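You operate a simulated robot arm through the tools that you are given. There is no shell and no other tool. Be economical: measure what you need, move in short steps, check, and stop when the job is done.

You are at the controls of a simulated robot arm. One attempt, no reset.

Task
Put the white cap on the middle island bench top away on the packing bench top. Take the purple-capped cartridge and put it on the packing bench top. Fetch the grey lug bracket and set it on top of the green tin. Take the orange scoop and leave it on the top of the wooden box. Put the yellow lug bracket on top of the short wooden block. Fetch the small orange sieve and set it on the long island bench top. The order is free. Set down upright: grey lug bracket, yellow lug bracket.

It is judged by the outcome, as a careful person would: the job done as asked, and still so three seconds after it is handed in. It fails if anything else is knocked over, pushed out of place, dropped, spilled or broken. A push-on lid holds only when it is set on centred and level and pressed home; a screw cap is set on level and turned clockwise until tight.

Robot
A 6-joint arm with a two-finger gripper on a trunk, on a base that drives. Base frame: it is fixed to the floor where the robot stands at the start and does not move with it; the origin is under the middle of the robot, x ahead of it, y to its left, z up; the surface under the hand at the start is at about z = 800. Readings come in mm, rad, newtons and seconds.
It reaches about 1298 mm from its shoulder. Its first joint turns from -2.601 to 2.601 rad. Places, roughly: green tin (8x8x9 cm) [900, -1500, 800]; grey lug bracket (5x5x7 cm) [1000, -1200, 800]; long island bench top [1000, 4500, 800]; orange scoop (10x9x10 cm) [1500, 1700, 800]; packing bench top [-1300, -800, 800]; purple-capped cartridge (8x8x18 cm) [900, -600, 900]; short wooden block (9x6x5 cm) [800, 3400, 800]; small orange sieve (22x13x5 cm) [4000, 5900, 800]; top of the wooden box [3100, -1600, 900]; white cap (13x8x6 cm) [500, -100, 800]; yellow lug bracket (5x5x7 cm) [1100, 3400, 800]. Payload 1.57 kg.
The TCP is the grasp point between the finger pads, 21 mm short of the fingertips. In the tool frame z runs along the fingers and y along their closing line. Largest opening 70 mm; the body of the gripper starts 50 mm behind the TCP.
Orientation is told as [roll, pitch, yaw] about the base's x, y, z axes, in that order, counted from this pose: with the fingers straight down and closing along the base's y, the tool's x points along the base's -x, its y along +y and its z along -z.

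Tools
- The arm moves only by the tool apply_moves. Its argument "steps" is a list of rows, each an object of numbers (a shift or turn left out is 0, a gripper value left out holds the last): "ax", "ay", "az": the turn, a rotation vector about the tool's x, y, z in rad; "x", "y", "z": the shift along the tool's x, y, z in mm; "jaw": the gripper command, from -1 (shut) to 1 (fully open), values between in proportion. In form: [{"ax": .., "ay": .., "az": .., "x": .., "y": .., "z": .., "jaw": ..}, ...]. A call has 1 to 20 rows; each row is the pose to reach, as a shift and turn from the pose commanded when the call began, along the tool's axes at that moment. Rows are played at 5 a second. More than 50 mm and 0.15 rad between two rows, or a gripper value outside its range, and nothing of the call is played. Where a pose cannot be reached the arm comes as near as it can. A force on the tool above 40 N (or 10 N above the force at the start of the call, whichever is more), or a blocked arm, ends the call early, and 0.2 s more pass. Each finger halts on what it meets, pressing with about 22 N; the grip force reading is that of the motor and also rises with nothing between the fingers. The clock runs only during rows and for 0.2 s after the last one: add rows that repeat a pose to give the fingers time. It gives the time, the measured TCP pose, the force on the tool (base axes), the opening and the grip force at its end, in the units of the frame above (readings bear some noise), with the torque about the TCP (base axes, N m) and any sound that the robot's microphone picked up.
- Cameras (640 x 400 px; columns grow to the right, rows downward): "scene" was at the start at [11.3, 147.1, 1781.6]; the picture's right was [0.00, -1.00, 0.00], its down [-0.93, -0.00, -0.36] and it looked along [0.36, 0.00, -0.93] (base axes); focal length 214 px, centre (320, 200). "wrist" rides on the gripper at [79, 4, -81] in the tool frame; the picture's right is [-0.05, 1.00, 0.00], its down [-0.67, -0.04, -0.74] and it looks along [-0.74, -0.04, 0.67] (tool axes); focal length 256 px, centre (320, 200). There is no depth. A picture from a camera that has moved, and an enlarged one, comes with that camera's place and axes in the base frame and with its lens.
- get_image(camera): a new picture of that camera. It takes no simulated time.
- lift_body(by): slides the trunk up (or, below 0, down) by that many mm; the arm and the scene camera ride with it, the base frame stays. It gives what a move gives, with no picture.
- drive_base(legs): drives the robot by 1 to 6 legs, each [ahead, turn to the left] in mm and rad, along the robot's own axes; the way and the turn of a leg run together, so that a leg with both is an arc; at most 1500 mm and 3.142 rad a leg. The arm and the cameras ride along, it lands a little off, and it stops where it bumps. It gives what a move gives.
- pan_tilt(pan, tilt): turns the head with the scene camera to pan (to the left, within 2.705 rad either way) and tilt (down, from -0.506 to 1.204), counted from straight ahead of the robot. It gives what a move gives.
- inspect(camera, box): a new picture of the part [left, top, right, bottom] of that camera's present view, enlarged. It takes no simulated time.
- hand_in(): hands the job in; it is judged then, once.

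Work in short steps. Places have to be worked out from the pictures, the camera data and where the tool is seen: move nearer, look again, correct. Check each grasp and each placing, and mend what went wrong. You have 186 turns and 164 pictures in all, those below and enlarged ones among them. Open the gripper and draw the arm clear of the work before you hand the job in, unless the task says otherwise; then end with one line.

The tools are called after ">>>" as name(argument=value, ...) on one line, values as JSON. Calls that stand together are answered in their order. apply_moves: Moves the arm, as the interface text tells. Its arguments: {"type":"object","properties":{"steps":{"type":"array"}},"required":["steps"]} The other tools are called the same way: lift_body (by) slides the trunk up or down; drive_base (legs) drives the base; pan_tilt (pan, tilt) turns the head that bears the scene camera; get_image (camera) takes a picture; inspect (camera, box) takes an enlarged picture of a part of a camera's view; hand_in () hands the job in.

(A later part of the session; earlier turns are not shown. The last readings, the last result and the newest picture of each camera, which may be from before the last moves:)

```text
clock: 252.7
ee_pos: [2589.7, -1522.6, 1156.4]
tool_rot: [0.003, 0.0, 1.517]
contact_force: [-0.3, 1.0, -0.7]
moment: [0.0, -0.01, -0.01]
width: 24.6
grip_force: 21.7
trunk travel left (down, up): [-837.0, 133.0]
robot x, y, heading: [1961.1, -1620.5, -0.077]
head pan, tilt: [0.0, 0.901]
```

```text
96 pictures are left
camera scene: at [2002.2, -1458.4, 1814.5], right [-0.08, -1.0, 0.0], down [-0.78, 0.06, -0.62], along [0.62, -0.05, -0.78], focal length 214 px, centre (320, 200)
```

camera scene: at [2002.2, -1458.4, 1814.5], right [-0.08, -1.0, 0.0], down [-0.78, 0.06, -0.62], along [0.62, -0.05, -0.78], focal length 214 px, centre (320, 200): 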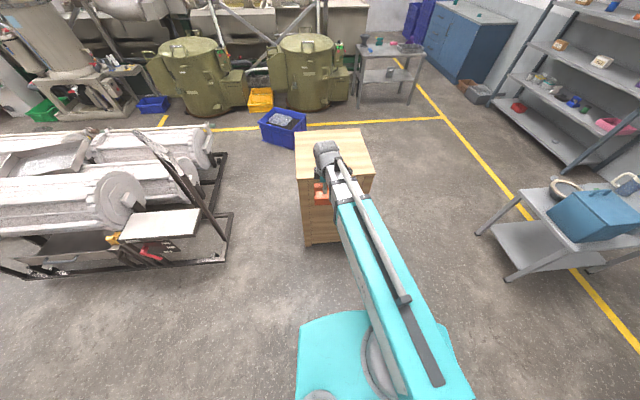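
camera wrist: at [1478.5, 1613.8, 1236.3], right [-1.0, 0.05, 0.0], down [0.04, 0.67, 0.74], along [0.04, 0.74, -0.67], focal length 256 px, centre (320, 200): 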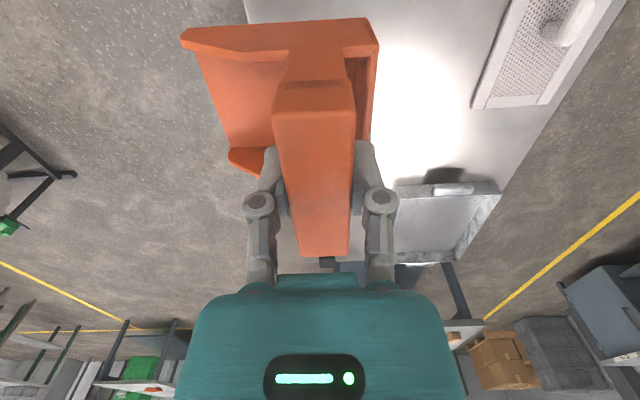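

Crate top spans about x 2900–3430, y −1880..−1390, top z≈880, empty. Drive 520 mm ahead so the scoop is over it.

>>> drive_base(legs=[[0, 0.075], [520, 0]])

>>> get_image(camera="scene")

>>> get_image(camera="wrist")

```text
clock: 256.9
ee_pos: [3109.4, -1481.0, 1155.4]
tool_rot: [0.002, 0.002, 1.585]
contact_force: [-0.3, 1.1, -1.4]
moment: [0.01, 0.0, 0.0]
width: 24.5
grip_force: 21.8
trunk travel left (down, up): [-837.0, 133.0]
robot x, y, heading: [2488.6, -1624.4, -0.015]
head pan, tilt: [0.0, 0.901]
```

```text
95 pictures are left
camera scene: at [2520.4, -1456.1, 1814.4], right [-0.02, -1.0, 0.0], down [-0.78, 0.01, -0.62], along [0.62, -0.01, -0.78], focal length 214 px, centre (320, 200)
```

scene: 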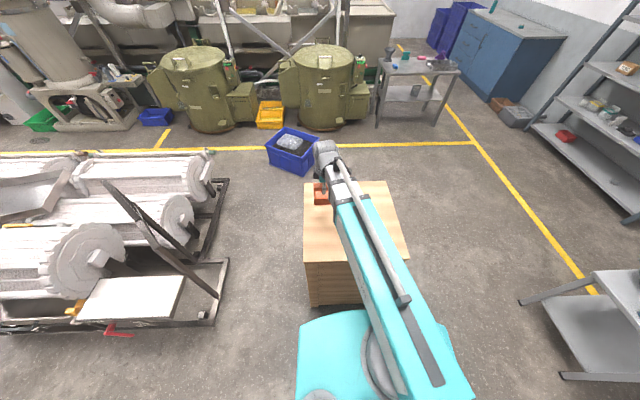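

```text
94 pictures are left
camera wrist: at [3105.2, -1559.6, 1236.2], right [-1.0, 0.04, 0.0], down [0.03, 0.67, 0.74], along [0.03, 0.74, -0.67], focal length 256 px, centre (320, 200)
```

wrist: 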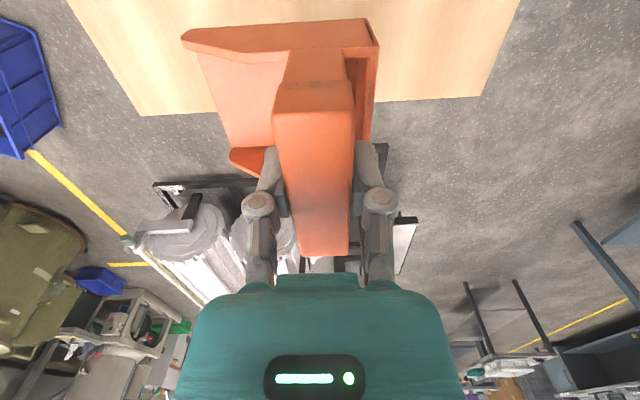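

Shift 150 mm toward -y to the crate's middle, then lower.

>>> apply_moves(steps=[{"x": 40}, {"x": 80}, {"x": 120}, {"x": 150}, {"x": 150}])

>>> lift_body(by=-150)

>>> get_image(camera="wrist")

```text
clock: 258.1
ee_pos: [3111.7, -1629.8, 1156.1]
tool_rot: [0.002, -0.001, 1.585]
contact_force: [0.5, 0.3, -0.5]
moment: [0.04, 0.01, -0.03]
width: 24.8
grip_force: 22.1
trunk travel left (down, up): [-837.0, 133.0]
robot x, y, heading: [2484.5, -1624.6, -0.018]
head pan, tilt: [0.0, 0.901]
```

```text
clock: 259.9
ee_pos: [3111.2, -1629.0, 1006.4]
tool_rot: [0.002, 0.0, 1.587]
contact_force: [-0.2, -0.2, -1.1]
moment: [-0.01, -0.03, 0.02]
width: 25.0
grip_force: 21.9
trunk travel left (down, up): [-687.0, 283.0]
robot x, y, heading: [2484.8, -1621.4, -0.015]
head pan, tilt: [0.0, 0.901]
```

```text
93 pictures are left
camera wrist: at [3106.8, -1707.7, 1086.6], right [-1.0, 0.04, 0.0], down [0.03, 0.67, 0.74], along [0.03, 0.74, -0.67], focal length 256 px, centre (320, 200)
```

wrist: 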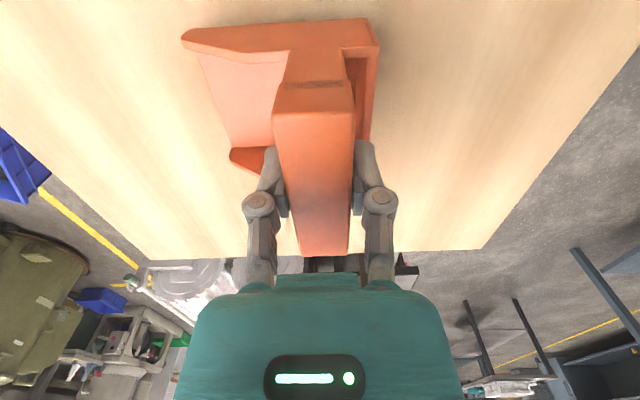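

Crate top ≈ z 890; lower 24 mm then creep.

>>> lift_body(by=-22)

>>> lift_body(by=-6)

>>> lift_body(by=-5)

```text
clock: 260.5
ee_pos: [3111.1, -1628.4, 984.0]
tool_rot: [0.002, -0.001, 1.585]
contact_force: [2.4, 0.5, 4.3]
moment: [-0.02, -0.01, 0.0]
width: 24.7
grip_force: 21.7
trunk travel left (down, up): [-665.0, 305.0]
robot x, y, heading: [2487.7, -1623.9, -0.014]
head pan, tilt: [0.0, 0.901]
```

```text
clock: 261.1
ee_pos: [3110.4, -1627.7, 976.7]
tool_rot: [0.004, 0.001, 1.584]
contact_force: [0.0, 0.0, 11.9]
moment: [-0.04, -0.01, 0.03]
width: 24.2
grip_force: 21.9
trunk travel left (down, up): [-659.0, 311.0]
robot x, y, heading: [2486.0, -1626.7, -0.017]
head pan, tilt: [0.0, 0.901]
```

```text
clock: 261.6
ee_pos: [3109.6, -1627.9, 972.4]
tool_rot: [0.001, 0.001, 1.585]
contact_force: [-2.8, -0.4, 10.1]
moment: [0.0, -0.02, 0.01]
width: 24.4
grip_force: 22.3
trunk travel left (down, up): [-654.0, 316.0]
robot x, y, heading: [2488.2, -1626.8, -0.013]
head pan, tilt: [0.0, 0.901]
```

Contact made; the scoop rests on the crate. Release and rise.

>>> apply_moves(steps=[{"jaw": -0.6}, {"jaw": -0.2}, {"jaw": 0.3}, {"jaw": 1}, {"jaw": 1}, {"jaw": 1}])

>>> lift_body(by=180)

>>> get_image(camera="wrist")

>>> get_image(camera="scene")

```text
clock: 263.0
ee_pos: [3110.5, -1628.4, 972.3]
tool_rot: [0.002, -0.001, 1.585]
contact_force: [0.2, 0.4, 0.7]
moment: [0.01, -0.01, 0.01]
width: 70.0
grip_force: 0.1
trunk travel left (down, up): [-654.0, 316.0]
robot x, y, heading: [2487.3, -1625.7, -0.015]
head pan, tilt: [0.0, 0.901]
```

```text
clock: 265.0
ee_pos: [3111.1, -1628.0, 1153.4]
tool_rot: [0.001, 0.0, 1.585]
contact_force: [-1.3, -1.2, 0.0]
moment: [-0.02, 0.02, 0.0]
width: 70.3
grip_force: 0.1
trunk travel left (down, up): [-834.0, 136.0]
robot x, y, heading: [2489.8, -1625.8, -0.015]
head pan, tilt: [0.0, 0.901]
```

```text
92 pictures are left
camera wrist: at [3106.9, -1707.6, 1233.6], right [-1.0, 0.04, 0.0], down [0.03, 0.67, 0.74], along [0.03, 0.74, -0.67], focal length 256 px, centre (320, 200)
```

wrist: 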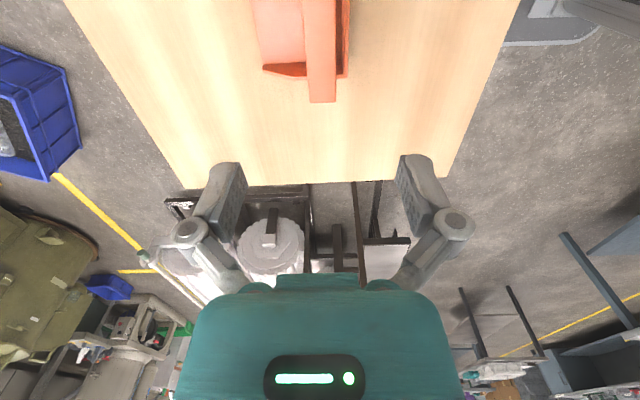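

```text
91 pictures are left
camera scene: at [2519.4, -1456.2, 1811.4], right [-0.02, -1.0, 0.0], down [-0.78, 0.01, -0.62], along [0.62, -0.01, -0.78], focal length 214 px, centre (320, 200)
```

scene: 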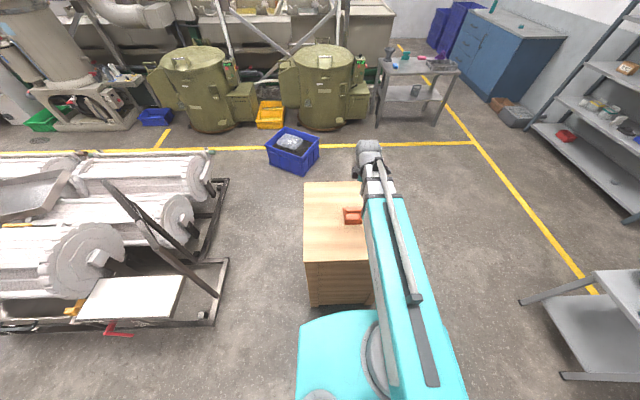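

Scoop is on the crate. Now head north along the corridor toward the sieve table.

>>> drive_base(legs=[[-500, 0], [0, 1.585], [1500, 0], [1500, 0], [1200, 0]])

>>> pan_tilt(pan=-0.4, tilt=0.5)

>>> get_image(camera="scene")

```text
clock: 298.7
ee_pos: [2187.3, 3206.0, 1151.8]
tool_rot: [0.002, 0.0, 3.135]
contact_force: [-0.3, -1.4, -0.3]
moment: [-0.02, 0.03, -0.02]
width: 70.0
grip_force: 0.0
trunk travel left (down, up): [-834.0, 136.0]
robot x, y, heading: [2169.4, 2582.8, 1.529]
head pan, tilt: [0.0, 0.901]
```

```text
clock: 299.6
ee_pos: [2186.8, 3205.3, 1153.2]
tool_rot: [0.001, 0.0, 3.133]
contact_force: [0.0, 0.2, -0.5]
moment: [-0.01, 0.02, -0.01]
width: 70.1
grip_force: 0.1
trunk travel left (down, up): [-834.0, 136.0]
robot x, y, heading: [2170.1, 2580.2, 1.528]
head pan, tilt: [-0.4, 0.499]
```

```text
90 pictures are left
camera scene: at [2035.8, 2624.9, 1845.2], right [0.9, -0.43, 0.0], down [-0.2, -0.43, -0.88], along [0.37, 0.79, -0.48], focal length 214 px, centre (320, 200)
```

scene: 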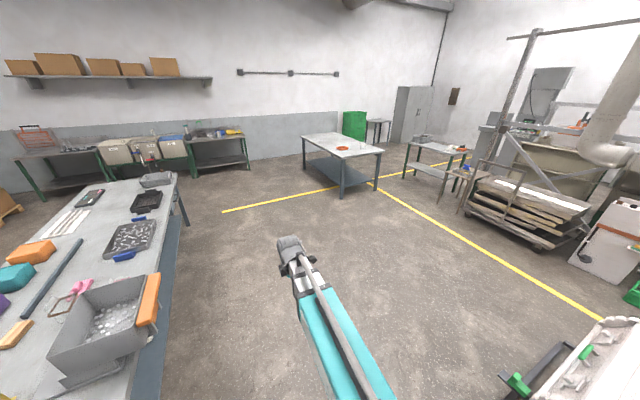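

Sieve at ≈[4030,5950]; table x 3750–4530. Drive toward (3300,5850) and face +x.

>>> drive_base(legs=[[0, -0.3], [1500, 0], [1500, 0], [400, 0], [0, -1.23]])

>>> pan_tilt(pan=0, tilt=0.9)

>>> get_image(camera="scene")

```text
clock: 326.1
ee_pos: [3945.7, 5799.3, 1152.9]
tool_rot: [0.001, -0.001, 1.6]
contact_force: [-0.4, 0.4, 0.4]
moment: [-0.02, 0.01, -0.02]
width: 70.1
grip_force: 0.0
trunk travel left (down, up): [-834.0, 136.0]
robot x, y, heading: [3322.8, 5818.8, 0.003]
head pan, tilt: [-0.4, 0.499]
```

```text
clock: 326.9
ee_pos: [3946.4, 5798.5, 1153.7]
tool_rot: [0.001, -0.002, 1.602]
contact_force: [-0.5, -0.4, -0.1]
moment: [0.04, 0.0, 0.04]
width: 70.2
grip_force: 0.1
trunk travel left (down, up): [-834.0, 136.0]
robot x, y, heading: [3319.5, 5819.6, -0.001]
head pan, tilt: [0.0, 0.901]
```

```text
89 pictures are left
camera scene: at [3352.2, 5987.5, 1811.5], right [0.0, -1.0, 0.0], down [-0.78, 0.0, -0.62], along [0.62, 0.0, -0.78], focal length 214 px, centre (320, 200)
```

scene: 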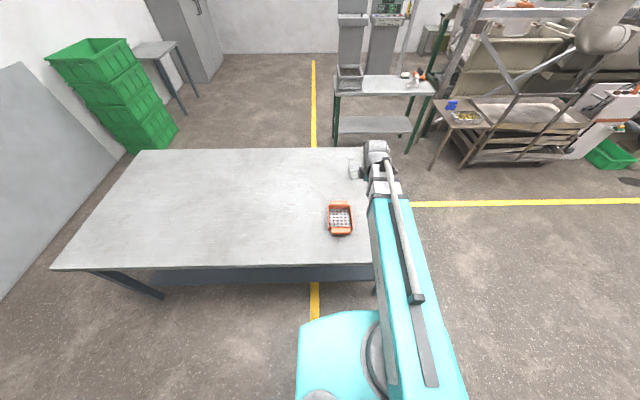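

>>> inspect(camera="scene", box=[315, 190, 365, 245])

```text
7.27 times, centred on (340, 218) of scene
camera zoom: at [3352.2, 5987.5, 1811.5], right [0.0, -1.0, 0.0], down [-0.78, 0.0, -0.62], along [0.62, 0.0, -0.78], focal length 1560 px, centre (174, 73)
```

zoom: 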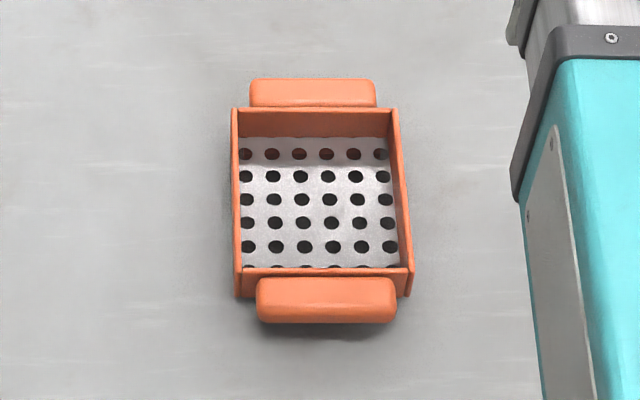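

The sieve is a box with end handles along x, centre ≈[4019,5878]. I'll grip the middle of its −y long wall, closing along y. Turn to yaw 0 above it and look.

>>> apply_moves(steps=[{"x": -1, "y": -7, "az": 0.145}, {"x": -3, "y": -14, "az": 0.29}, {"x": -4, "y": -20, "az": 0.435}, {"x": -6, "y": -27, "az": 0.58}, {"x": -7, "y": -34, "az": 0.725}, {"x": -8, "y": -40, "az": 0.87}, {"x": -10, "y": -47, "az": 1.015}, {"x": -11, "y": -54, "az": 1.16}, {"x": -12, "y": -60, "az": 1.305}, {"x": -14, "y": -67, "az": 1.45}, {"x": -15, "y": -73.5, "az": 1.6}, {"x": -15, "y": -73.5, "az": 1.6}])

>>> lift_body(by=-130)

>>> get_image(camera="wrist")

```text
clock: 329.5
ee_pos: [4020.4, 5816.4, 1152.8]
tool_rot: [0.0, 0.0, -0.003]
contact_force: [-0.2, 0.4, -0.1]
moment: [0.0, -0.01, -0.03]
width: 70.1
grip_force: 0.0
trunk travel left (down, up): [-834.0, 136.0]
robot x, y, heading: [3318.2, 5820.9, 0.004]
head pan, tilt: [0.0, 0.901]
```

```text
clock: 331.1
ee_pos: [4020.3, 5816.1, 1022.4]
tool_rot: [0.0, 0.0, -0.001]
contact_force: [0.4, 0.2, 1.2]
moment: [0.02, 0.04, -0.01]
width: 69.9
grip_force: 0.1
trunk travel left (down, up): [-704.0, 266.0]
robot x, y, heading: [3320.2, 5818.0, -0.0]
head pan, tilt: [0.0, 0.901]
```

```text
87 pictures are left
camera wrist: at [3939.4, 5820.4, 1103.7], right [0.05, 1.0, 0.0], down [0.67, -0.04, 0.74], along [0.74, -0.04, -0.67], focal length 256 px, centre (320, 200)
```

wrist: 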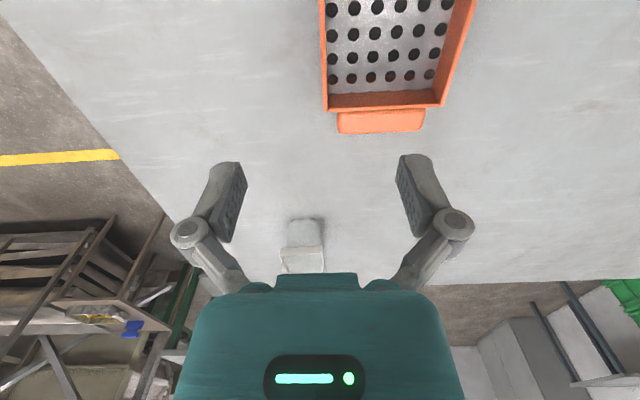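

Wall's −y side at y≈5819, box middle x≈4007. Shift and lower to z≈930 for a closer look.

>>> apply_moves(steps=[{"x": 13, "y": 4}, {"x": 13, "y": 4}])

>>> lift_body(by=-92)

>>> get_image(camera="wrist")

```text
clock: 331.7
ee_pos: [4007.1, 5819.8, 1022.0]
tool_rot: [0.0, 0.002, -0.001]
contact_force: [0.1, 1.0, 0.1]
moment: [-0.01, 0.0, 0.02]
width: 69.9
grip_force: 0.1
trunk travel left (down, up): [-704.0, 266.0]
robot x, y, heading: [3324.1, 5818.0, -0.003]
head pan, tilt: [0.0, 0.901]
```

```text
clock: 333.0
ee_pos: [4006.0, 5819.0, 931.5]
tool_rot: [0.001, 0.001, -0.001]
contact_force: [0.3, -0.4, -0.5]
moment: [0.01, -0.02, -0.01]
width: 69.9
grip_force: 0.1
trunk travel left (down, up): [-612.0, 358.0]
robot x, y, heading: [3320.4, 5816.7, -0.001]
head pan, tilt: [0.0, 0.901]
```

```text
86 pictures are left
camera wrist: at [3925.9, 5823.9, 1011.7], right [0.05, 1.0, 0.0], down [0.67, -0.04, 0.74], along [0.74, -0.04, -0.67], focal length 256 px, centre (320, 200)
```

wrist: 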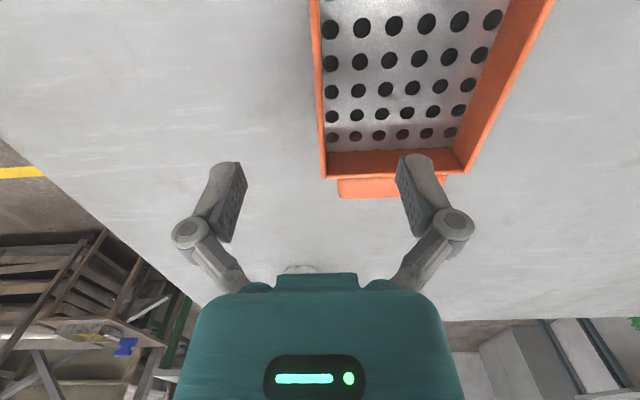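

Triangulated: wall top z≈853, wall centre y≈5822, mesh floor ≈819. Shift +3 mm and lower to TCP≈846 (tips ~825), then grip gently.

>>> apply_moves(steps=[{"y": 3}, {"y": 3}])

>>> lift_body(by=-84)

>>> get_image(camera="wrist")

```text
clock: 333.6
ee_pos: [4006.6, 5822.2, 931.0]
tool_rot: [0.001, -0.001, 0.0]
contact_force: [-0.5, 1.6, 0.8]
moment: [0.01, 0.0, 0.01]
width: 69.9
grip_force: 0.0
trunk travel left (down, up): [-612.0, 358.0]
robot x, y, heading: [3322.0, 5816.9, 0.005]
head pan, tilt: [0.0, 0.901]
```

```text
clock: 334.8
ee_pos: [4006.6, 5823.8, 845.3]
tool_rot: [0.0, 0.003, 0.0]
contact_force: [0.1, 0.0, -0.8]
moment: [0.02, 0.04, 0.01]
width: 70.1
grip_force: 0.0
trunk travel left (down, up): [-528.0, 442.0]
robot x, y, heading: [3322.1, 5816.3, -0.003]
head pan, tilt: [0.0, 0.901]
```

```text
85 pictures are left
camera wrist: at [3926.3, 5827.2, 927.7], right [0.05, 1.0, 0.0], down [0.67, -0.04, 0.74], along [0.74, -0.04, -0.67], focal length 256 px, centre (320, 200)
```

wrist: 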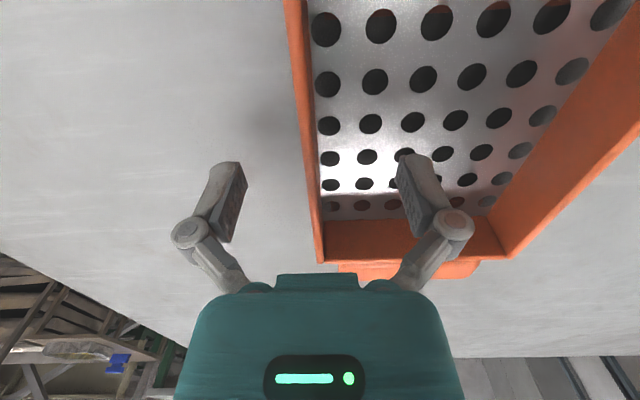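

No contact yet; mesh looks ≈815. Lower 3 mm more and close.

>>> lift_body(by=-3)

>>> apply_moves(steps=[{"jaw": -1}, {"jaw": -1}, {"jaw": -1}, {"jaw": -1}, {"jaw": -1}, {"jaw": -1}, {"jaw": -1}, {"jaw": -1}, {"jaw": -1}])

>>> lift_body(by=15)

>>> get_image(camera="wrist")

```text
clock: 335.3
ee_pos: [4008.3, 5822.1, 844.6]
tool_rot: [-0.001, 0.002, 0.002]
contact_force: [0.3, 0.5, -0.3]
moment: [0.01, -0.02, 0.01]
width: 69.9
grip_force: 0.0
trunk travel left (down, up): [-525.0, 445.0]
robot x, y, heading: [3321.7, 5817.0, 0.001]
head pan, tilt: [0.0, 0.901]
```

```text
clock: 337.3
ee_pos: [4006.5, 5822.5, 843.7]
tool_rot: [-0.002, 0.003, 0.001]
contact_force: [0.2, 0.3, 1.9]
moment: [-0.01, 0.01, 0.01]
width: 5.9
grip_force: 22.0
trunk travel left (down, up): [-525.0, 445.0]
robot x, y, heading: [3324.6, 5818.9, 0.001]
head pan, tilt: [0.0, 0.901]
```

```text
clock: 337.9
ee_pos: [4007.4, 5822.6, 857.9]
tool_rot: [0.0, 0.002, -0.001]
contact_force: [0.1, 0.5, -2.4]
moment: [-0.14, 0.03, -0.01]
width: 6.0
grip_force: 21.8
trunk travel left (down, up): [-540.0, 430.0]
robot x, y, heading: [3321.0, 5818.7, 0.007]
head pan, tilt: [0.0, 0.901]
```

```text
84 pictures are left
camera wrist: at [3926.5, 5827.3, 939.6], right [0.05, 1.0, 0.0], down [0.67, -0.04, 0.74], along [0.74, -0.04, -0.67], focal length 256 px, centre (320, 200)
```

wrist: 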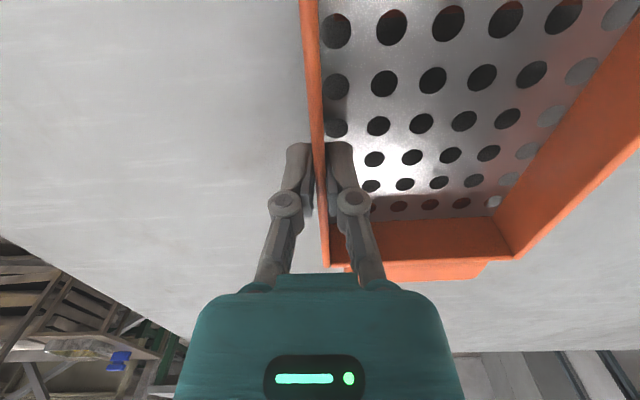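

The sieve lifted level (2.4 N, 0.14 N·m). Lift higher.

>>> lift_body(by=300)

>>> get_image(camera="wrist")

```text
clock: 340.9
ee_pos: [4006.6, 5822.7, 1158.6]
tool_rot: [-0.001, 0.002, 0.002]
contact_force: [-0.3, 0.3, -1.1]
moment: [-0.07, 0.02, 0.02]
width: 6.0
grip_force: 22.3
trunk travel left (down, up): [-840.0, 130.0]
robot x, y, heading: [3319.5, 5820.5, 0.003]
head pan, tilt: [0.0, 0.901]
```

```text
83 pictures are left
camera wrist: at [3926.6, 5827.3, 1239.5], right [0.05, 1.0, 0.0], down [0.67, -0.04, 0.74], along [0.74, -0.04, -0.67], focal length 256 px, centre (320, 200)
```

wrist: 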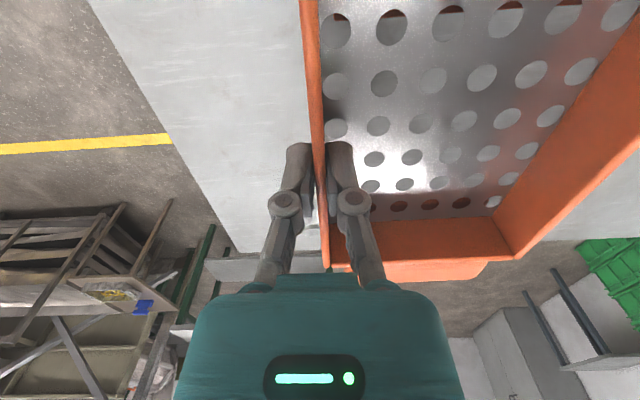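

Back away and drive toward the long island's +x side, then look before turning to it.

>>> drive_base(legs=[[-950, 0], [0, -1.7], [1150, 0]])

>>> pan_tilt(pan=-1.3, tilt=0.7)

>>> get_image(camera="scene")

```text
clock: 360.3
ee_pos: [2161.6, 3944.4, 1158.3]
tool_rot: [0.0, 0.001, -1.662]
contact_force: [-0.3, 0.7, -1.4]
moment: [0.02, 0.13, -0.01]
width: 6.2
grip_force: 22.2
trunk travel left (down, up): [-840.0, 130.0]
robot x, y, heading: [2215.3, 4626.6, -1.655]
head pan, tilt: [0.0, 0.901]
```

```text
clock: 361.7
ee_pos: [2160.9, 3944.4, 1159.2]
tool_rot: [0.001, 0.001, -1.662]
contact_force: [-0.7, 0.7, -1.8]
moment: [0.02, 0.11, -0.03]
width: 6.2
grip_force: 21.7
trunk travel left (down, up): [-840.0, 130.0]
robot x, y, heading: [2213.8, 4626.3, -1.657]
head pan, tilt: [-1.3, 0.7]
```

```text
82 pictures are left
camera scene: at [2304.1, 4640.7, 1833.6], right [-0.19, 0.98, 0.0], down [0.63, 0.12, -0.76], along [-0.75, -0.14, -0.64], focal length 214 px, centre (320, 200)
```

scene: 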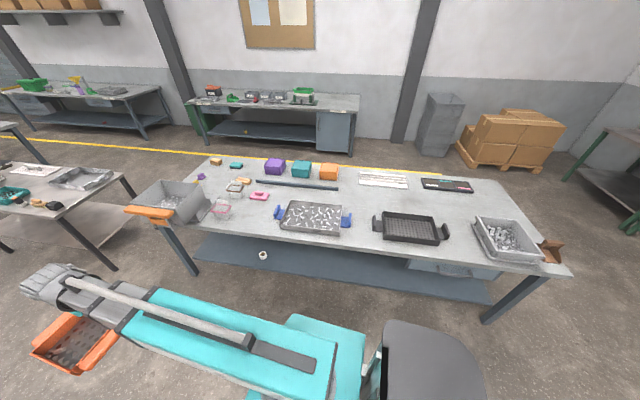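

Free area behind the two trays around [1040,4735] (x 900–1150, y 4650–4830). Turn to face the island and advance.

>>> drive_base(legs=[[0, -1.485]])

>>> pan_tilt(pan=0, tilt=0.8)

>>> get_image(camera="scene")

```text
clock: 367.3
ee_pos: [1530.1, 4584.1, 1157.4]
tool_rot: [-0.001, 0.001, -3.088]
contact_force: [-0.3, -0.3, -1.6]
moment: [0.1, -0.02, 0.02]
width: 5.9
grip_force: 21.4
trunk travel left (down, up): [-840.0, 130.0]
robot x, y, heading: [2213.1, 4589.6, -3.072]
head pan, tilt: [-1.3, 0.7]
```

```text
clock: 368.8
ee_pos: [1530.5, 4584.2, 1158.6]
tool_rot: [0.0, 0.004, -3.089]
contact_force: [0.1, 1.0, -1.1]
moment: [0.11, 0.0, 0.01]
width: 6.1
grip_force: 22.1
trunk travel left (down, up): [-840.0, 130.0]
robot x, y, heading: [2213.9, 4590.0, -3.076]
head pan, tilt: [0.0, 0.799]
```

```text
81 pictures are left
camera scene: at [2190.9, 4415.2, 1825.3], right [-0.07, 1.0, 0.0], down [0.72, 0.05, -0.7], along [-0.7, -0.05, -0.72], focal length 214 px, centre (320, 200)
```

scene: 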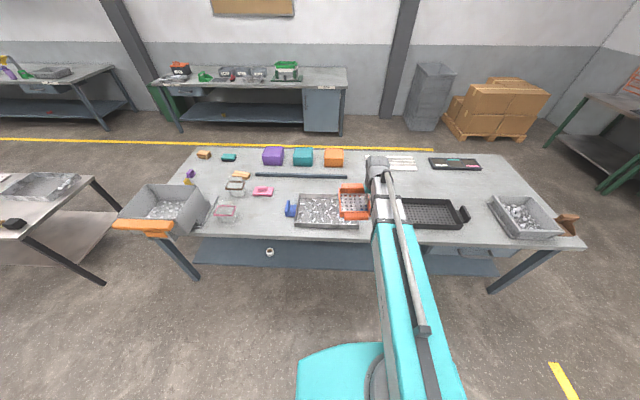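

Align heading and advance 400 mm.

>>> drive_base(legs=[[0, -0.067], [390, 0]])

>>> get_image(camera="scene")

>>> get_image(camera="wrist")

```text
clock: 372.2
ee_pos: [1151.7, 4625.4, 1157.6]
tool_rot: [0.001, 0.001, 3.131]
contact_force: [-0.2, -0.3, -1.5]
moment: [0.13, 0.01, -0.01]
width: 5.9
grip_force: 22.0
trunk travel left (down, up): [-840.0, 130.0]
robot x, y, heading: [1838.4, 4592.1, -3.131]
head pan, tilt: [0.0, 0.799]
```

```text
80 pictures are left
camera scene: at [1801.9, 4418.3, 1825.3], right [-0.01, 1.0, 0.0], down [0.72, 0.01, -0.7], along [-0.7, -0.01, -0.72], focal length 214 px, centre (320, 200)
```

scene: 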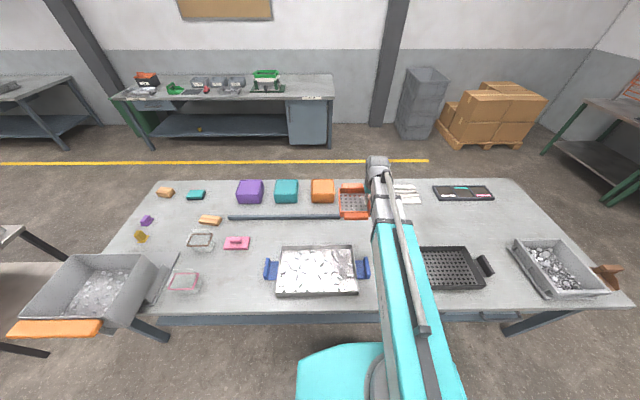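

```text
79 pictures are left
camera wrist: at [1230.4, 4619.9, 1239.4], right [-0.06, -1.0, 0.0], down [-0.67, 0.04, 0.74], along [-0.74, 0.05, -0.67], focal length 256 px, centre (320, 200)
```

wrist: 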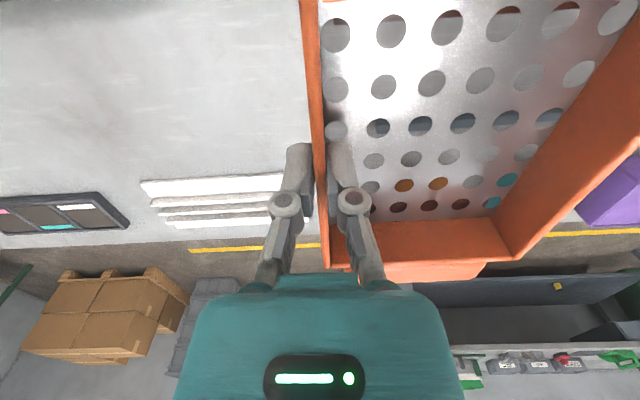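

Move the sieve to above [1030,4735] (TCP [1030,4793]).

>>> apply_moves(steps=[{"x": -25, "y": -33}, {"x": -50, "y": -66}, {"x": -75, "y": -100}, {"x": -100, "y": -133}, {"x": -123.5, "y": -166}, {"x": -123.5, "y": -166}])

>>> get_image(camera="scene")

>>> get_image(camera="wrist")

```text
clock: 373.6
ee_pos: [1028.2, 4791.9, 1158.4]
tool_rot: [0.001, 0.003, 3.131]
contact_force: [-0.3, 0.2, -1.1]
moment: [0.13, -0.03, 0.02]
width: 5.8
grip_force: 22.5
trunk travel left (down, up): [-840.0, 130.0]
robot x, y, heading: [1838.5, 4586.7, -3.131]
head pan, tilt: [0.0, 0.799]
```

```text
78 pictures are left
camera scene: at [1802.6, 4418.5, 1825.3], right [-0.01, 1.0, 0.0], down [0.72, 0.01, -0.7], along [-0.7, -0.01, -0.72], focal length 214 px, centre (320, 200)
```

scene: 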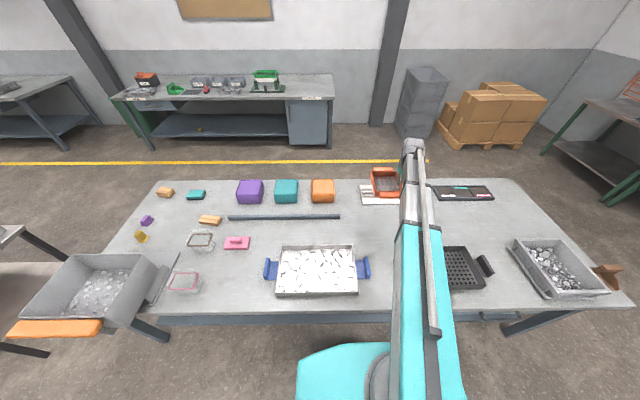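

```text
77 pictures are left
camera wrist: at [1106.3, 4788.0, 1239.6], right [-0.06, -1.0, 0.0], down [-0.67, 0.04, 0.74], along [-0.74, 0.05, -0.67], focal length 256 px, centre (320, 200)
```

wrist: 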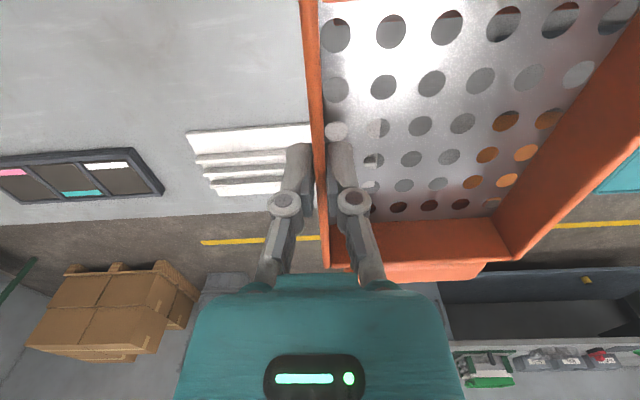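

Clear beneath. Lower in stages.

>>> lift_body(by=-265)

>>> get_image(camera="wrist")

>>> get_image(camera="scene")

```text
clock: 376.3
ee_pos: [1028.6, 4792.6, 892.4]
tool_rot: [0.0, 0.003, 3.132]
contact_force: [-0.4, -0.2, -2.0]
moment: [0.1, -0.01, 0.03]
width: 6.1
grip_force: 21.9
trunk travel left (down, up): [-575.0, 395.0]
robot x, y, heading: [1837.2, 4592.1, -3.132]
head pan, tilt: [0.0, 0.799]
```

```text
76 pictures are left
camera wrist: at [1106.1, 4787.8, 974.6], right [-0.06, -1.0, 0.0], down [-0.67, 0.04, 0.74], along [-0.74, 0.05, -0.67], focal length 256 px, centre (320, 200)
```

wrist: 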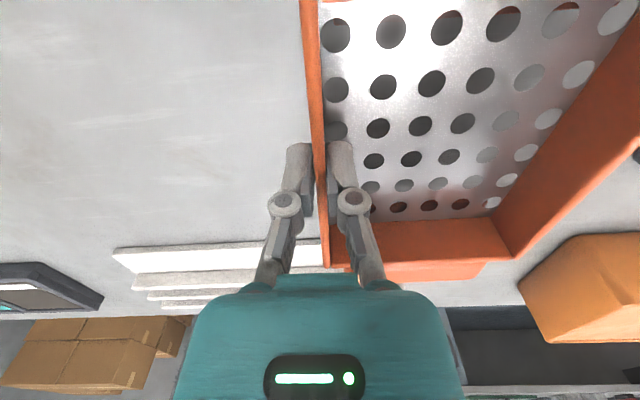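

```text
75 pictures are left
camera scene: at [1802.4, 4418.4, 1560.4], right [-0.01, 1.0, 0.0], down [0.72, 0.01, -0.7], along [-0.7, -0.01, -0.72], focal length 214 px, centre (320, 200)
```

scene: 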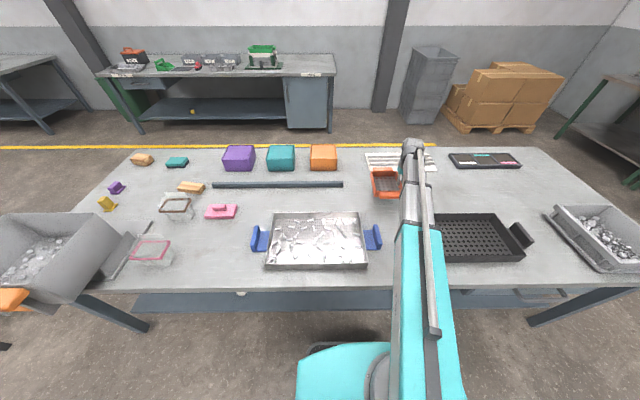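

Still clear on all sides. Final lowering.

>>> lift_body(by=-40)

>>> lift_body(by=-6)

>>> lift_body(by=-3)

```text
clock: 377.1
ee_pos: [1028.8, 4792.4, 854.5]
tool_rot: [0.001, 0.002, 3.132]
contact_force: [0.3, -0.2, -1.7]
moment: [0.09, -0.02, 0.01]
width: 5.9
grip_force: 21.8
trunk travel left (down, up): [-535.0, 435.0]
robot x, y, heading: [1837.4, 4592.8, -3.134]
head pan, tilt: [0.0, 0.799]
```

```text
clock: 377.6
ee_pos: [1028.2, 4792.2, 847.5]
tool_rot: [-0.001, 0.001, 3.133]
contact_force: [-0.9, 0.1, -1.6]
moment: [0.1, 0.01, 0.01]
width: 5.7
grip_force: 22.1
trunk travel left (down, up): [-529.0, 441.0]
robot x, y, heading: [1835.9, 4589.6, -3.133]
head pan, tilt: [0.0, 0.799]
```

```text
clock: 378.2
ee_pos: [1028.4, 4792.6, 844.2]
tool_rot: [0.0, 0.002, 3.131]
contact_force: [0.3, -0.7, -1.7]
moment: [-0.01, 0.08, -0.02]
width: 6.1
grip_force: 21.8
trunk travel left (down, up): [-526.0, 444.0]
robot x, y, heading: [1839.0, 4588.6, -3.13]
head pan, tilt: [0.0, 0.799]
```

Moment dropped — it is just touching. Two more small steps.

>>> lift_body(by=-2)

>>> lift_body(by=-2)

```text
clock: 378.7
ee_pos: [1028.5, 4792.7, 843.8]
tool_rot: [-0.001, 0.0, 3.132]
contact_force: [-5.8, 2.3, 17.6]
moment: [0.08, 0.08, 0.02]
width: 6.0
grip_force: 22.1
trunk travel left (down, up): [-524.0, 446.0]
robot x, y, heading: [1835.0, 4590.2, -3.131]
head pan, tilt: [0.0, 0.799]
```

```text
clock: 379.2
ee_pos: [1029.5, 4791.6, 842.5]
tool_rot: [0.001, 0.0, 3.131]
contact_force: [-2.9, 2.3, 17.1]
moment: [0.05, 0.18, 0.01]
width: 6.2
grip_force: 21.5
trunk travel left (down, up): [-522.0, 448.0]
robot x, y, heading: [1832.1, 4591.4, -3.134]
head pan, tilt: [0.0, 0.799]
```

Seated. Release and rise.

>>> apply_moves(steps=[{"jaw": -0.7}, {"jaw": -0.4}, {"jaw": 0}, {"jaw": 0.5}, {"jaw": 0.5}, {"jaw": 0.5}])

>>> lift_body(by=260)

>>> get_image(camera="scene")

>>> get_image(camera="wrist")

```text
clock: 380.6
ee_pos: [1028.1, 4793.3, 840.6]
tool_rot: [-0.001, 0.001, 3.131]
contact_force: [0.1, 0.0, -0.3]
moment: [0.0, 0.0, 0.0]
width: 52.4
grip_force: 0.1
trunk travel left (down, up): [-522.0, 448.0]
robot x, y, heading: [1834.7, 4590.1, -3.13]
head pan, tilt: [0.0, 0.799]
```

```text
clock: 383.3
ee_pos: [1028.5, 4791.5, 1100.5]
tool_rot: [-0.001, 0.002, 3.13]
contact_force: [0.8, -0.5, 0.2]
moment: [-0.03, -0.02, 0.0]
width: 52.6
grip_force: 0.0
trunk travel left (down, up): [-782.0, 188.0]
robot x, y, heading: [1834.3, 4591.4, -3.135]
head pan, tilt: [0.0, 0.799]
```

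```text
74 pictures are left
camera scene: at [1802.4, 4418.4, 1767.3], right [-0.01, 1.0, 0.0], down [0.72, 0.01, -0.7], along [-0.7, -0.01, -0.72], focal length 214 px, centre (320, 200)
```

scene: 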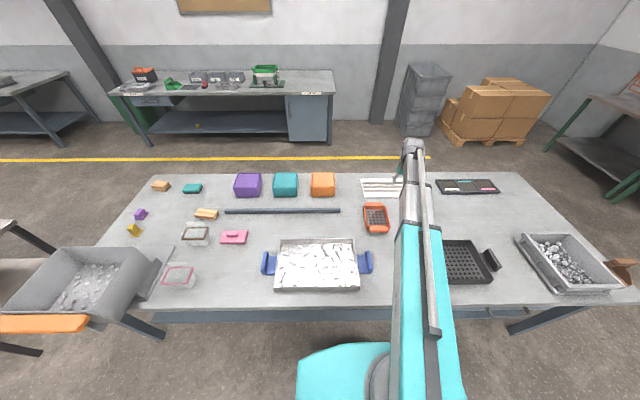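

```text
73 pictures are left
camera wrist: at [1106.1, 4787.8, 1181.6], right [-0.06, -1.0, 0.0], down [-0.67, 0.04, 0.74], along [-0.74, 0.05, -0.67], focal length 256 px, centre (320, 200)
```

wrist: 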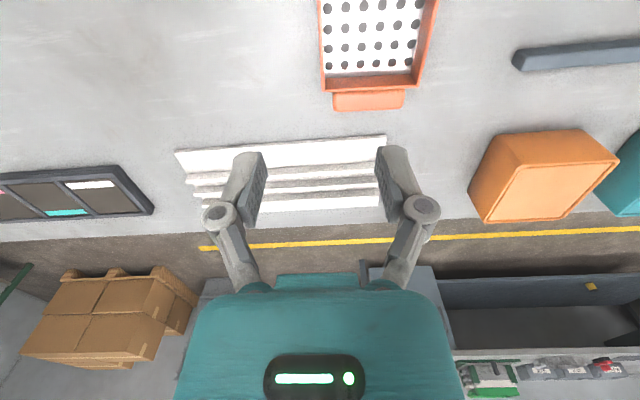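

Sieve is in place. The yellow bracket is at ≈[1117,3393] and the short block at ≈[760,3340], near the hopper. Raise the arm and drive along the +x side to y≈3650.

>>> lift_body(by=170)

>>> drive_base(legs=[[0, 1.565], [900, 0], [0, -1.57]])

>>> get_image(camera="scene")

```text
clock: 385.2
ee_pos: [1027.1, 4791.9, 1271.2]
tool_rot: [0.0, 0.001, 3.131]
contact_force: [0.7, -0.1, 0.2]
moment: [-0.02, 0.02, -0.02]
width: 52.5
grip_force: 0.1
trunk travel left (down, up): [-952.0, 18.0]
robot x, y, heading: [1834.0, 4590.1, -3.136]
head pan, tilt: [0.0, 0.799]
```

```text
clock: 402.4
ee_pos: [1035.5, 3877.3, 1271.2]
tool_rot: [0.0, 0.003, 3.137]
contact_force: [0.2, -0.3, 0.2]
moment: [-0.01, 0.0, -0.02]
width: 52.6
grip_force: 0.2
trunk travel left (down, up): [-952.0, 18.0]
robot x, y, heading: [1845.8, 3641.7, -3.119]
head pan, tilt: [0.0, 0.799]
```

```text
72 pictures are left
camera scene: at [1813.2, 3472.0, 1937.3], right [-0.02, 1.0, 0.0], down [0.72, 0.02, -0.7], along [-0.7, -0.02, -0.72], focal length 214 px, centre (320, 200)
```

scene: 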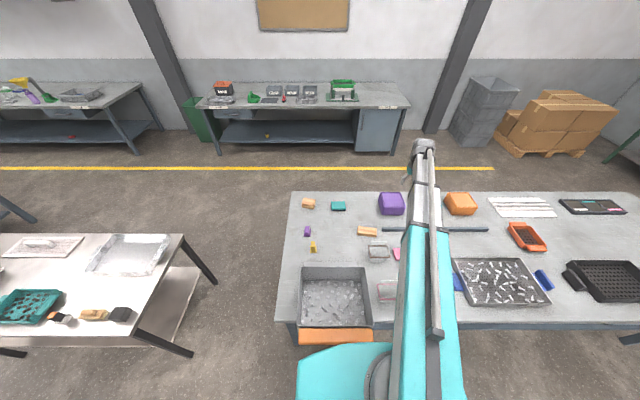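

>>> inspect(camera="scene", box=[288, 185, 368, 265])

```text
5.00 times, centred on (328, 225) of scene
camera zoom: at [1813.2, 3472.0, 1937.3], right [-0.02, 1.0, 0.0], down [0.72, 0.02, -0.7], along [-0.7, -0.02, -0.72], focal length 1072 px, centre (280, 75)
```

zoom: 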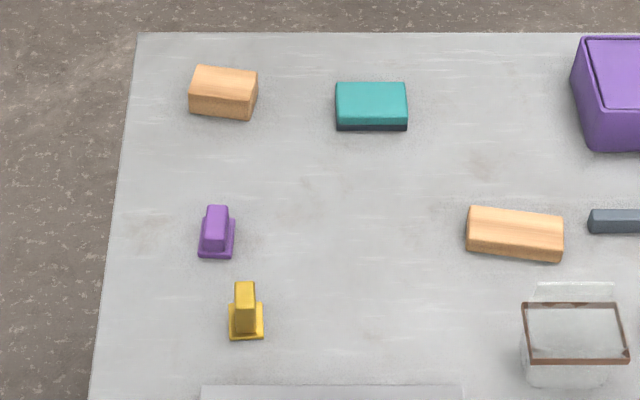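

Yellow bracket ≈[1123,3412] (narrow in y); block top ≈[771,3368]. Move over the bracket with current yaw and open fully.

>>> apply_moves(steps=[{"x": 9, "y": 46, "jaw": 1}, {"x": 18, "y": 93, "jaw": 1}, {"x": 26, "y": 140, "jaw": 1}, {"x": 35, "y": 186, "jaw": 1}, {"x": 44, "y": 232, "jaw": 1}, {"x": 53, "y": 279, "jaw": 1}, {"x": 62, "y": 325, "jaw": 1}, {"x": 70, "y": 372, "jaw": 1}, {"x": 79, "y": 418, "jaw": 1}, {"x": 86, "y": 465, "jaw": 1}, {"x": 86, "y": 465, "jaw": 1}])

>>> lift_body(by=-240)

>>> get_image(camera="wrist")

```text
clock: 404.8
ee_pos: [1121.0, 3412.8, 1271.6]
tool_rot: [0.001, 0.0, 3.137]
contact_force: [-1.6, 0.4, 0.5]
moment: [0.03, 0.0, 0.03]
width: 69.9
grip_force: 0.0
trunk travel left (down, up): [-952.0, 18.0]
robot x, y, heading: [1846.8, 3645.1, -3.117]
head pan, tilt: [0.0, 0.799]
```

```text
clock: 407.3
ee_pos: [1120.0, 3412.4, 1029.7]
tool_rot: [0.001, 0.001, 3.137]
contact_force: [0.9, 0.0, 0.0]
moment: [0.0, 0.0, -0.01]
width: 69.7
grip_force: 0.0
trunk travel left (down, up): [-712.0, 258.0]
robot x, y, heading: [1848.2, 3641.4, -3.121]
head pan, tilt: [0.0, 0.799]
```

```text
70 pictures are left
camera wrist: at [1199.7, 3407.8, 1111.7], right [-0.06, -1.0, 0.0], down [-0.67, 0.04, 0.74], along [-0.74, 0.04, -0.67], focal length 256 px, centre (320, 200)
```

wrist: 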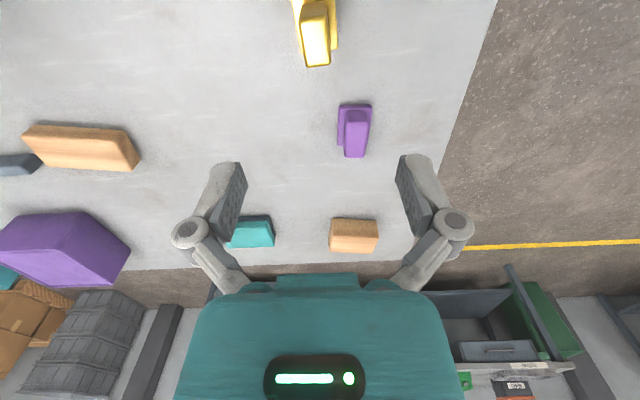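

Slab centre ≈[1128,3414]; shift +6 mm in x, lower to z≈905, and look.

>>> apply_moves(steps=[{"x": 6, "y": -1}, {"x": 6, "y": -1}])

>>> lift_body(by=-125)

>>> get_image(camera="wrist")

```text
clock: 407.9
ee_pos: [1127.4, 3413.0, 1030.1]
tool_rot: [0.001, 0.003, 3.138]
contact_force: [0.3, -0.5, -0.1]
moment: [0.02, 0.01, 0.0]
width: 70.0
grip_force: 0.0
trunk travel left (down, up): [-712.0, 258.0]
robot x, y, heading: [1845.7, 3645.2, -3.116]
head pan, tilt: [0.0, 0.799]
```

```text
clock: 409.4
ee_pos: [1128.0, 3413.5, 905.2]
tool_rot: [0.0, 0.002, 3.135]
contact_force: [-0.1, 1.4, 1.0]
moment: [-0.04, -0.03, 0.02]
width: 69.9
grip_force: 0.1
trunk travel left (down, up): [-587.0, 383.0]
robot x, y, heading: [1844.2, 3644.3, -3.117]
head pan, tilt: [0.0, 0.799]
```

```text
69 pictures are left
camera wrist: at [1205.4, 3409.0, 986.7], right [-0.06, -1.0, 0.0], down [-0.67, 0.04, 0.74], along [-0.74, 0.04, -0.67], focal length 256 px, centre (320, 200)
```

wrist: 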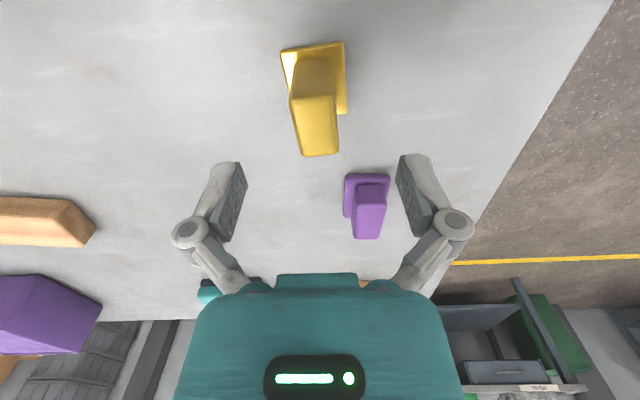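

Bracket is rotated ~0.12 rad; align yaw, shift, lower to 850 and grip.

>>> apply_moves(steps=[{"x": 4, "y": -1, "az": -0.12}, {"x": 4, "y": -1, "az": -0.12}])

>>> lift_body(by=-55)

>>> apply_moves(steps=[{"jaw": -1}, {"jaw": -1}, {"jaw": -1}, {"jaw": -1}, {"jaw": -1}, {"jaw": -1}])

>>> get_image(camera="wrist")

```text
clock: 410.0
ee_pos: [1131.9, 3413.2, 905.7]
tool_rot: [0.0, 0.003, -3.026]
contact_force: [0.2, -0.4, -0.5]
moment: [-0.01, 0.0, 0.01]
width: 70.0
grip_force: 0.1
trunk travel left (down, up): [-587.0, 383.0]
robot x, y, heading: [1845.1, 3643.3, -3.121]
head pan, tilt: [0.0, 0.799]
```

```text
clock: 411.2
ee_pos: [1131.5, 3413.8, 881.1]
tool_rot: [-0.001, 0.001, -3.027]
contact_force: [0.1, 0.3, -0.5]
moment: [0.04, 0.03, 0.0]
width: 70.1
grip_force: 0.0
trunk travel left (down, up): [-560.0, 410.0]
robot x, y, heading: [1843.2, 3643.2, -3.115]
head pan, tilt: [0.0, 0.799]
stopped: the arm was blocked; the commanded pose is now the measured one
```

```text
clock: 411.9
ee_pos: [1131.3, 3414.6, 881.4]
tool_rot: [-0.003, -0.004, -3.026]
contact_force: [-1.8, -3.0, 96.3]
moment: [-0.05, -0.02, 0.06]
width: 17.3
grip_force: 21.1
trunk travel left (down, up): [-560.0, 410.0]
robot x, y, heading: [1844.9, 3641.8, -3.119]
head pan, tilt: [0.0, 0.799]
stopped in row 3: the force on the tool passed its limit at 52 N (the readings are from after the stop); the commanded pose is now the measured one
```

```text
68 pictures are left
camera wrist: at [1209.9, 3418.9, 962.3], right [0.06, -1.0, 0.0], down [-0.66, -0.04, 0.75], along [-0.75, -0.05, -0.67], focal length 256 px, centre (320, 200)
```

wrist: 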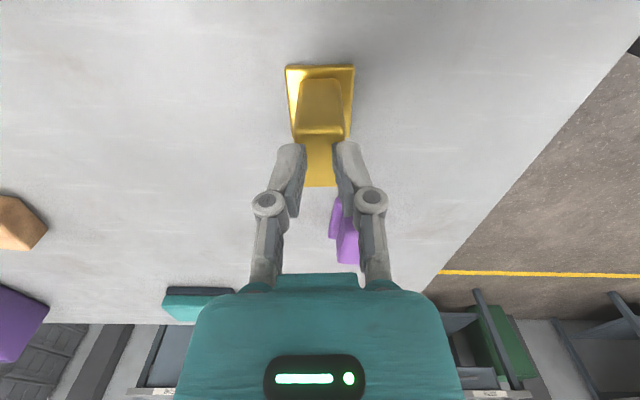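

The arm got blocked during lowering (something of the arm likely touching the hopper). Open the fingers and raise a bit, then look.

>>> apply_moves(steps=[{"jaw": 0}, {"jaw": 1}, {"jaw": 1}, {"jaw": 1}])

>>> get_image(camera="scene")

>>> get_image(camera="wrist")

```text
clock: 412.9
ee_pos: [1132.0, 3413.5, 882.2]
tool_rot: [-0.001, -0.001, -3.026]
contact_force: [0.4, -0.5, 0.6]
moment: [0.02, 0.0, -0.01]
width: 69.9
grip_force: 0.0
trunk travel left (down, up): [-560.0, 410.0]
robot x, y, heading: [1844.9, 3643.6, -3.121]
head pan, tilt: [0.0, 0.799]
```

```text
67 pictures are left
camera scene: at [1816.5, 3472.4, 1546.0], right [-0.03, 1.0, 0.0], down [0.71, 0.02, -0.7], along [-0.7, -0.02, -0.71], focal length 214 px, centre (320, 200)
```

scene: 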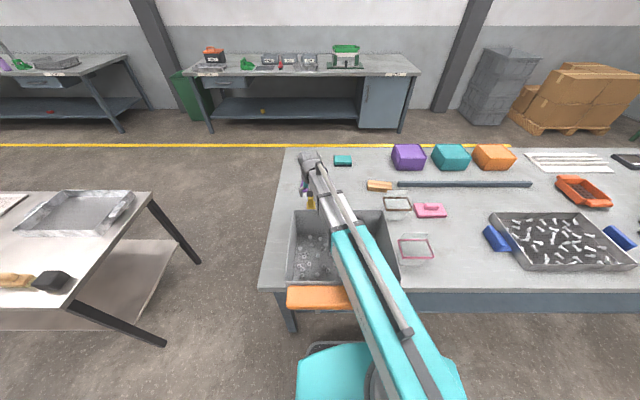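

```text
66 pictures are left
camera wrist: at [1210.3, 3419.0, 962.2], right [0.06, -1.0, 0.0], down [-0.66, -0.04, 0.75], along [-0.74, -0.05, -0.67], focal length 256 px, centre (320, 200)
```

wrist: 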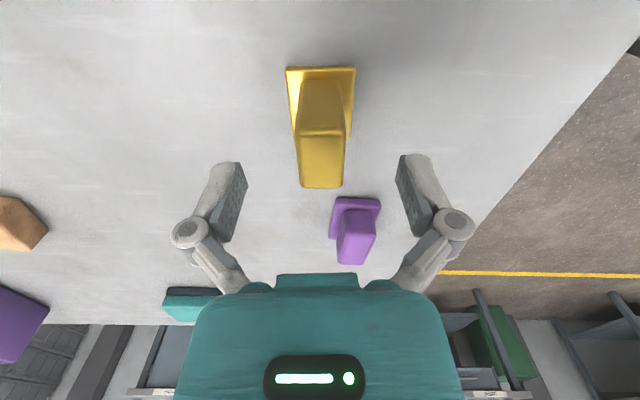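

The forearm meets the tall hopper's rim (z≈1026). I'll raise, and approach instead from the south-east corner so the arm passes clear of the hopper.

>>> lift_body(by=390)

>>> get_image(camera="scene")

>>> drive_base(legs=[[0, 1.62], [815, 0]])

```text
clock: 416.6
ee_pos: [1129.2, 3412.8, 1268.9]
tool_rot: [-0.002, 0.001, -3.028]
contact_force: [0.8, -0.9, -0.6]
moment: [0.02, -0.01, 0.01]
width: 70.1
grip_force: 0.0
trunk travel left (down, up): [-950.0, 20.0]
robot x, y, heading: [1843.2, 3645.6, -3.116]
head pan, tilt: [0.0, 0.799]
```

```text
65 pictures are left
camera scene: at [1811.9, 3471.6, 1935.6], right [-0.03, 1.0, 0.0], down [0.72, 0.02, -0.7], along [-0.7, -0.02, -0.72], focal length 214 px, centre (320, 200)
```

scene: 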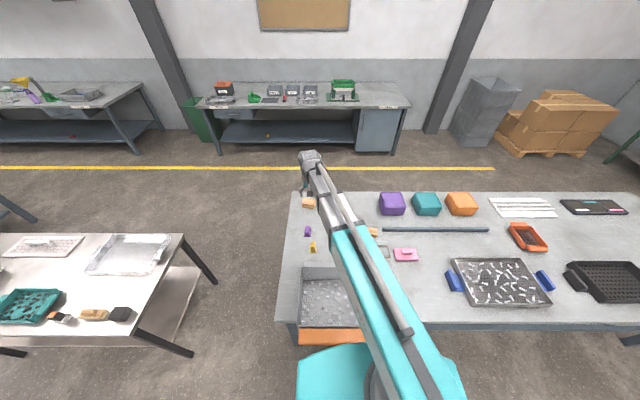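

```text
clock: 427.9
ee_pos: [2251.5, 2150.9, 1268.3]
tool_rot: [-0.002, 0.002, -1.353]
contact_force: [0.2, -0.2, -0.2]
moment: [0.04, 0.03, 0.0]
width: 70.2
grip_force: 0.0
trunk travel left (down, up): [-950.0, 20.0]
robot x, y, heading: [1939.4, 2838.4, -1.432]
head pan, tilt: [0.0, 0.799]
```

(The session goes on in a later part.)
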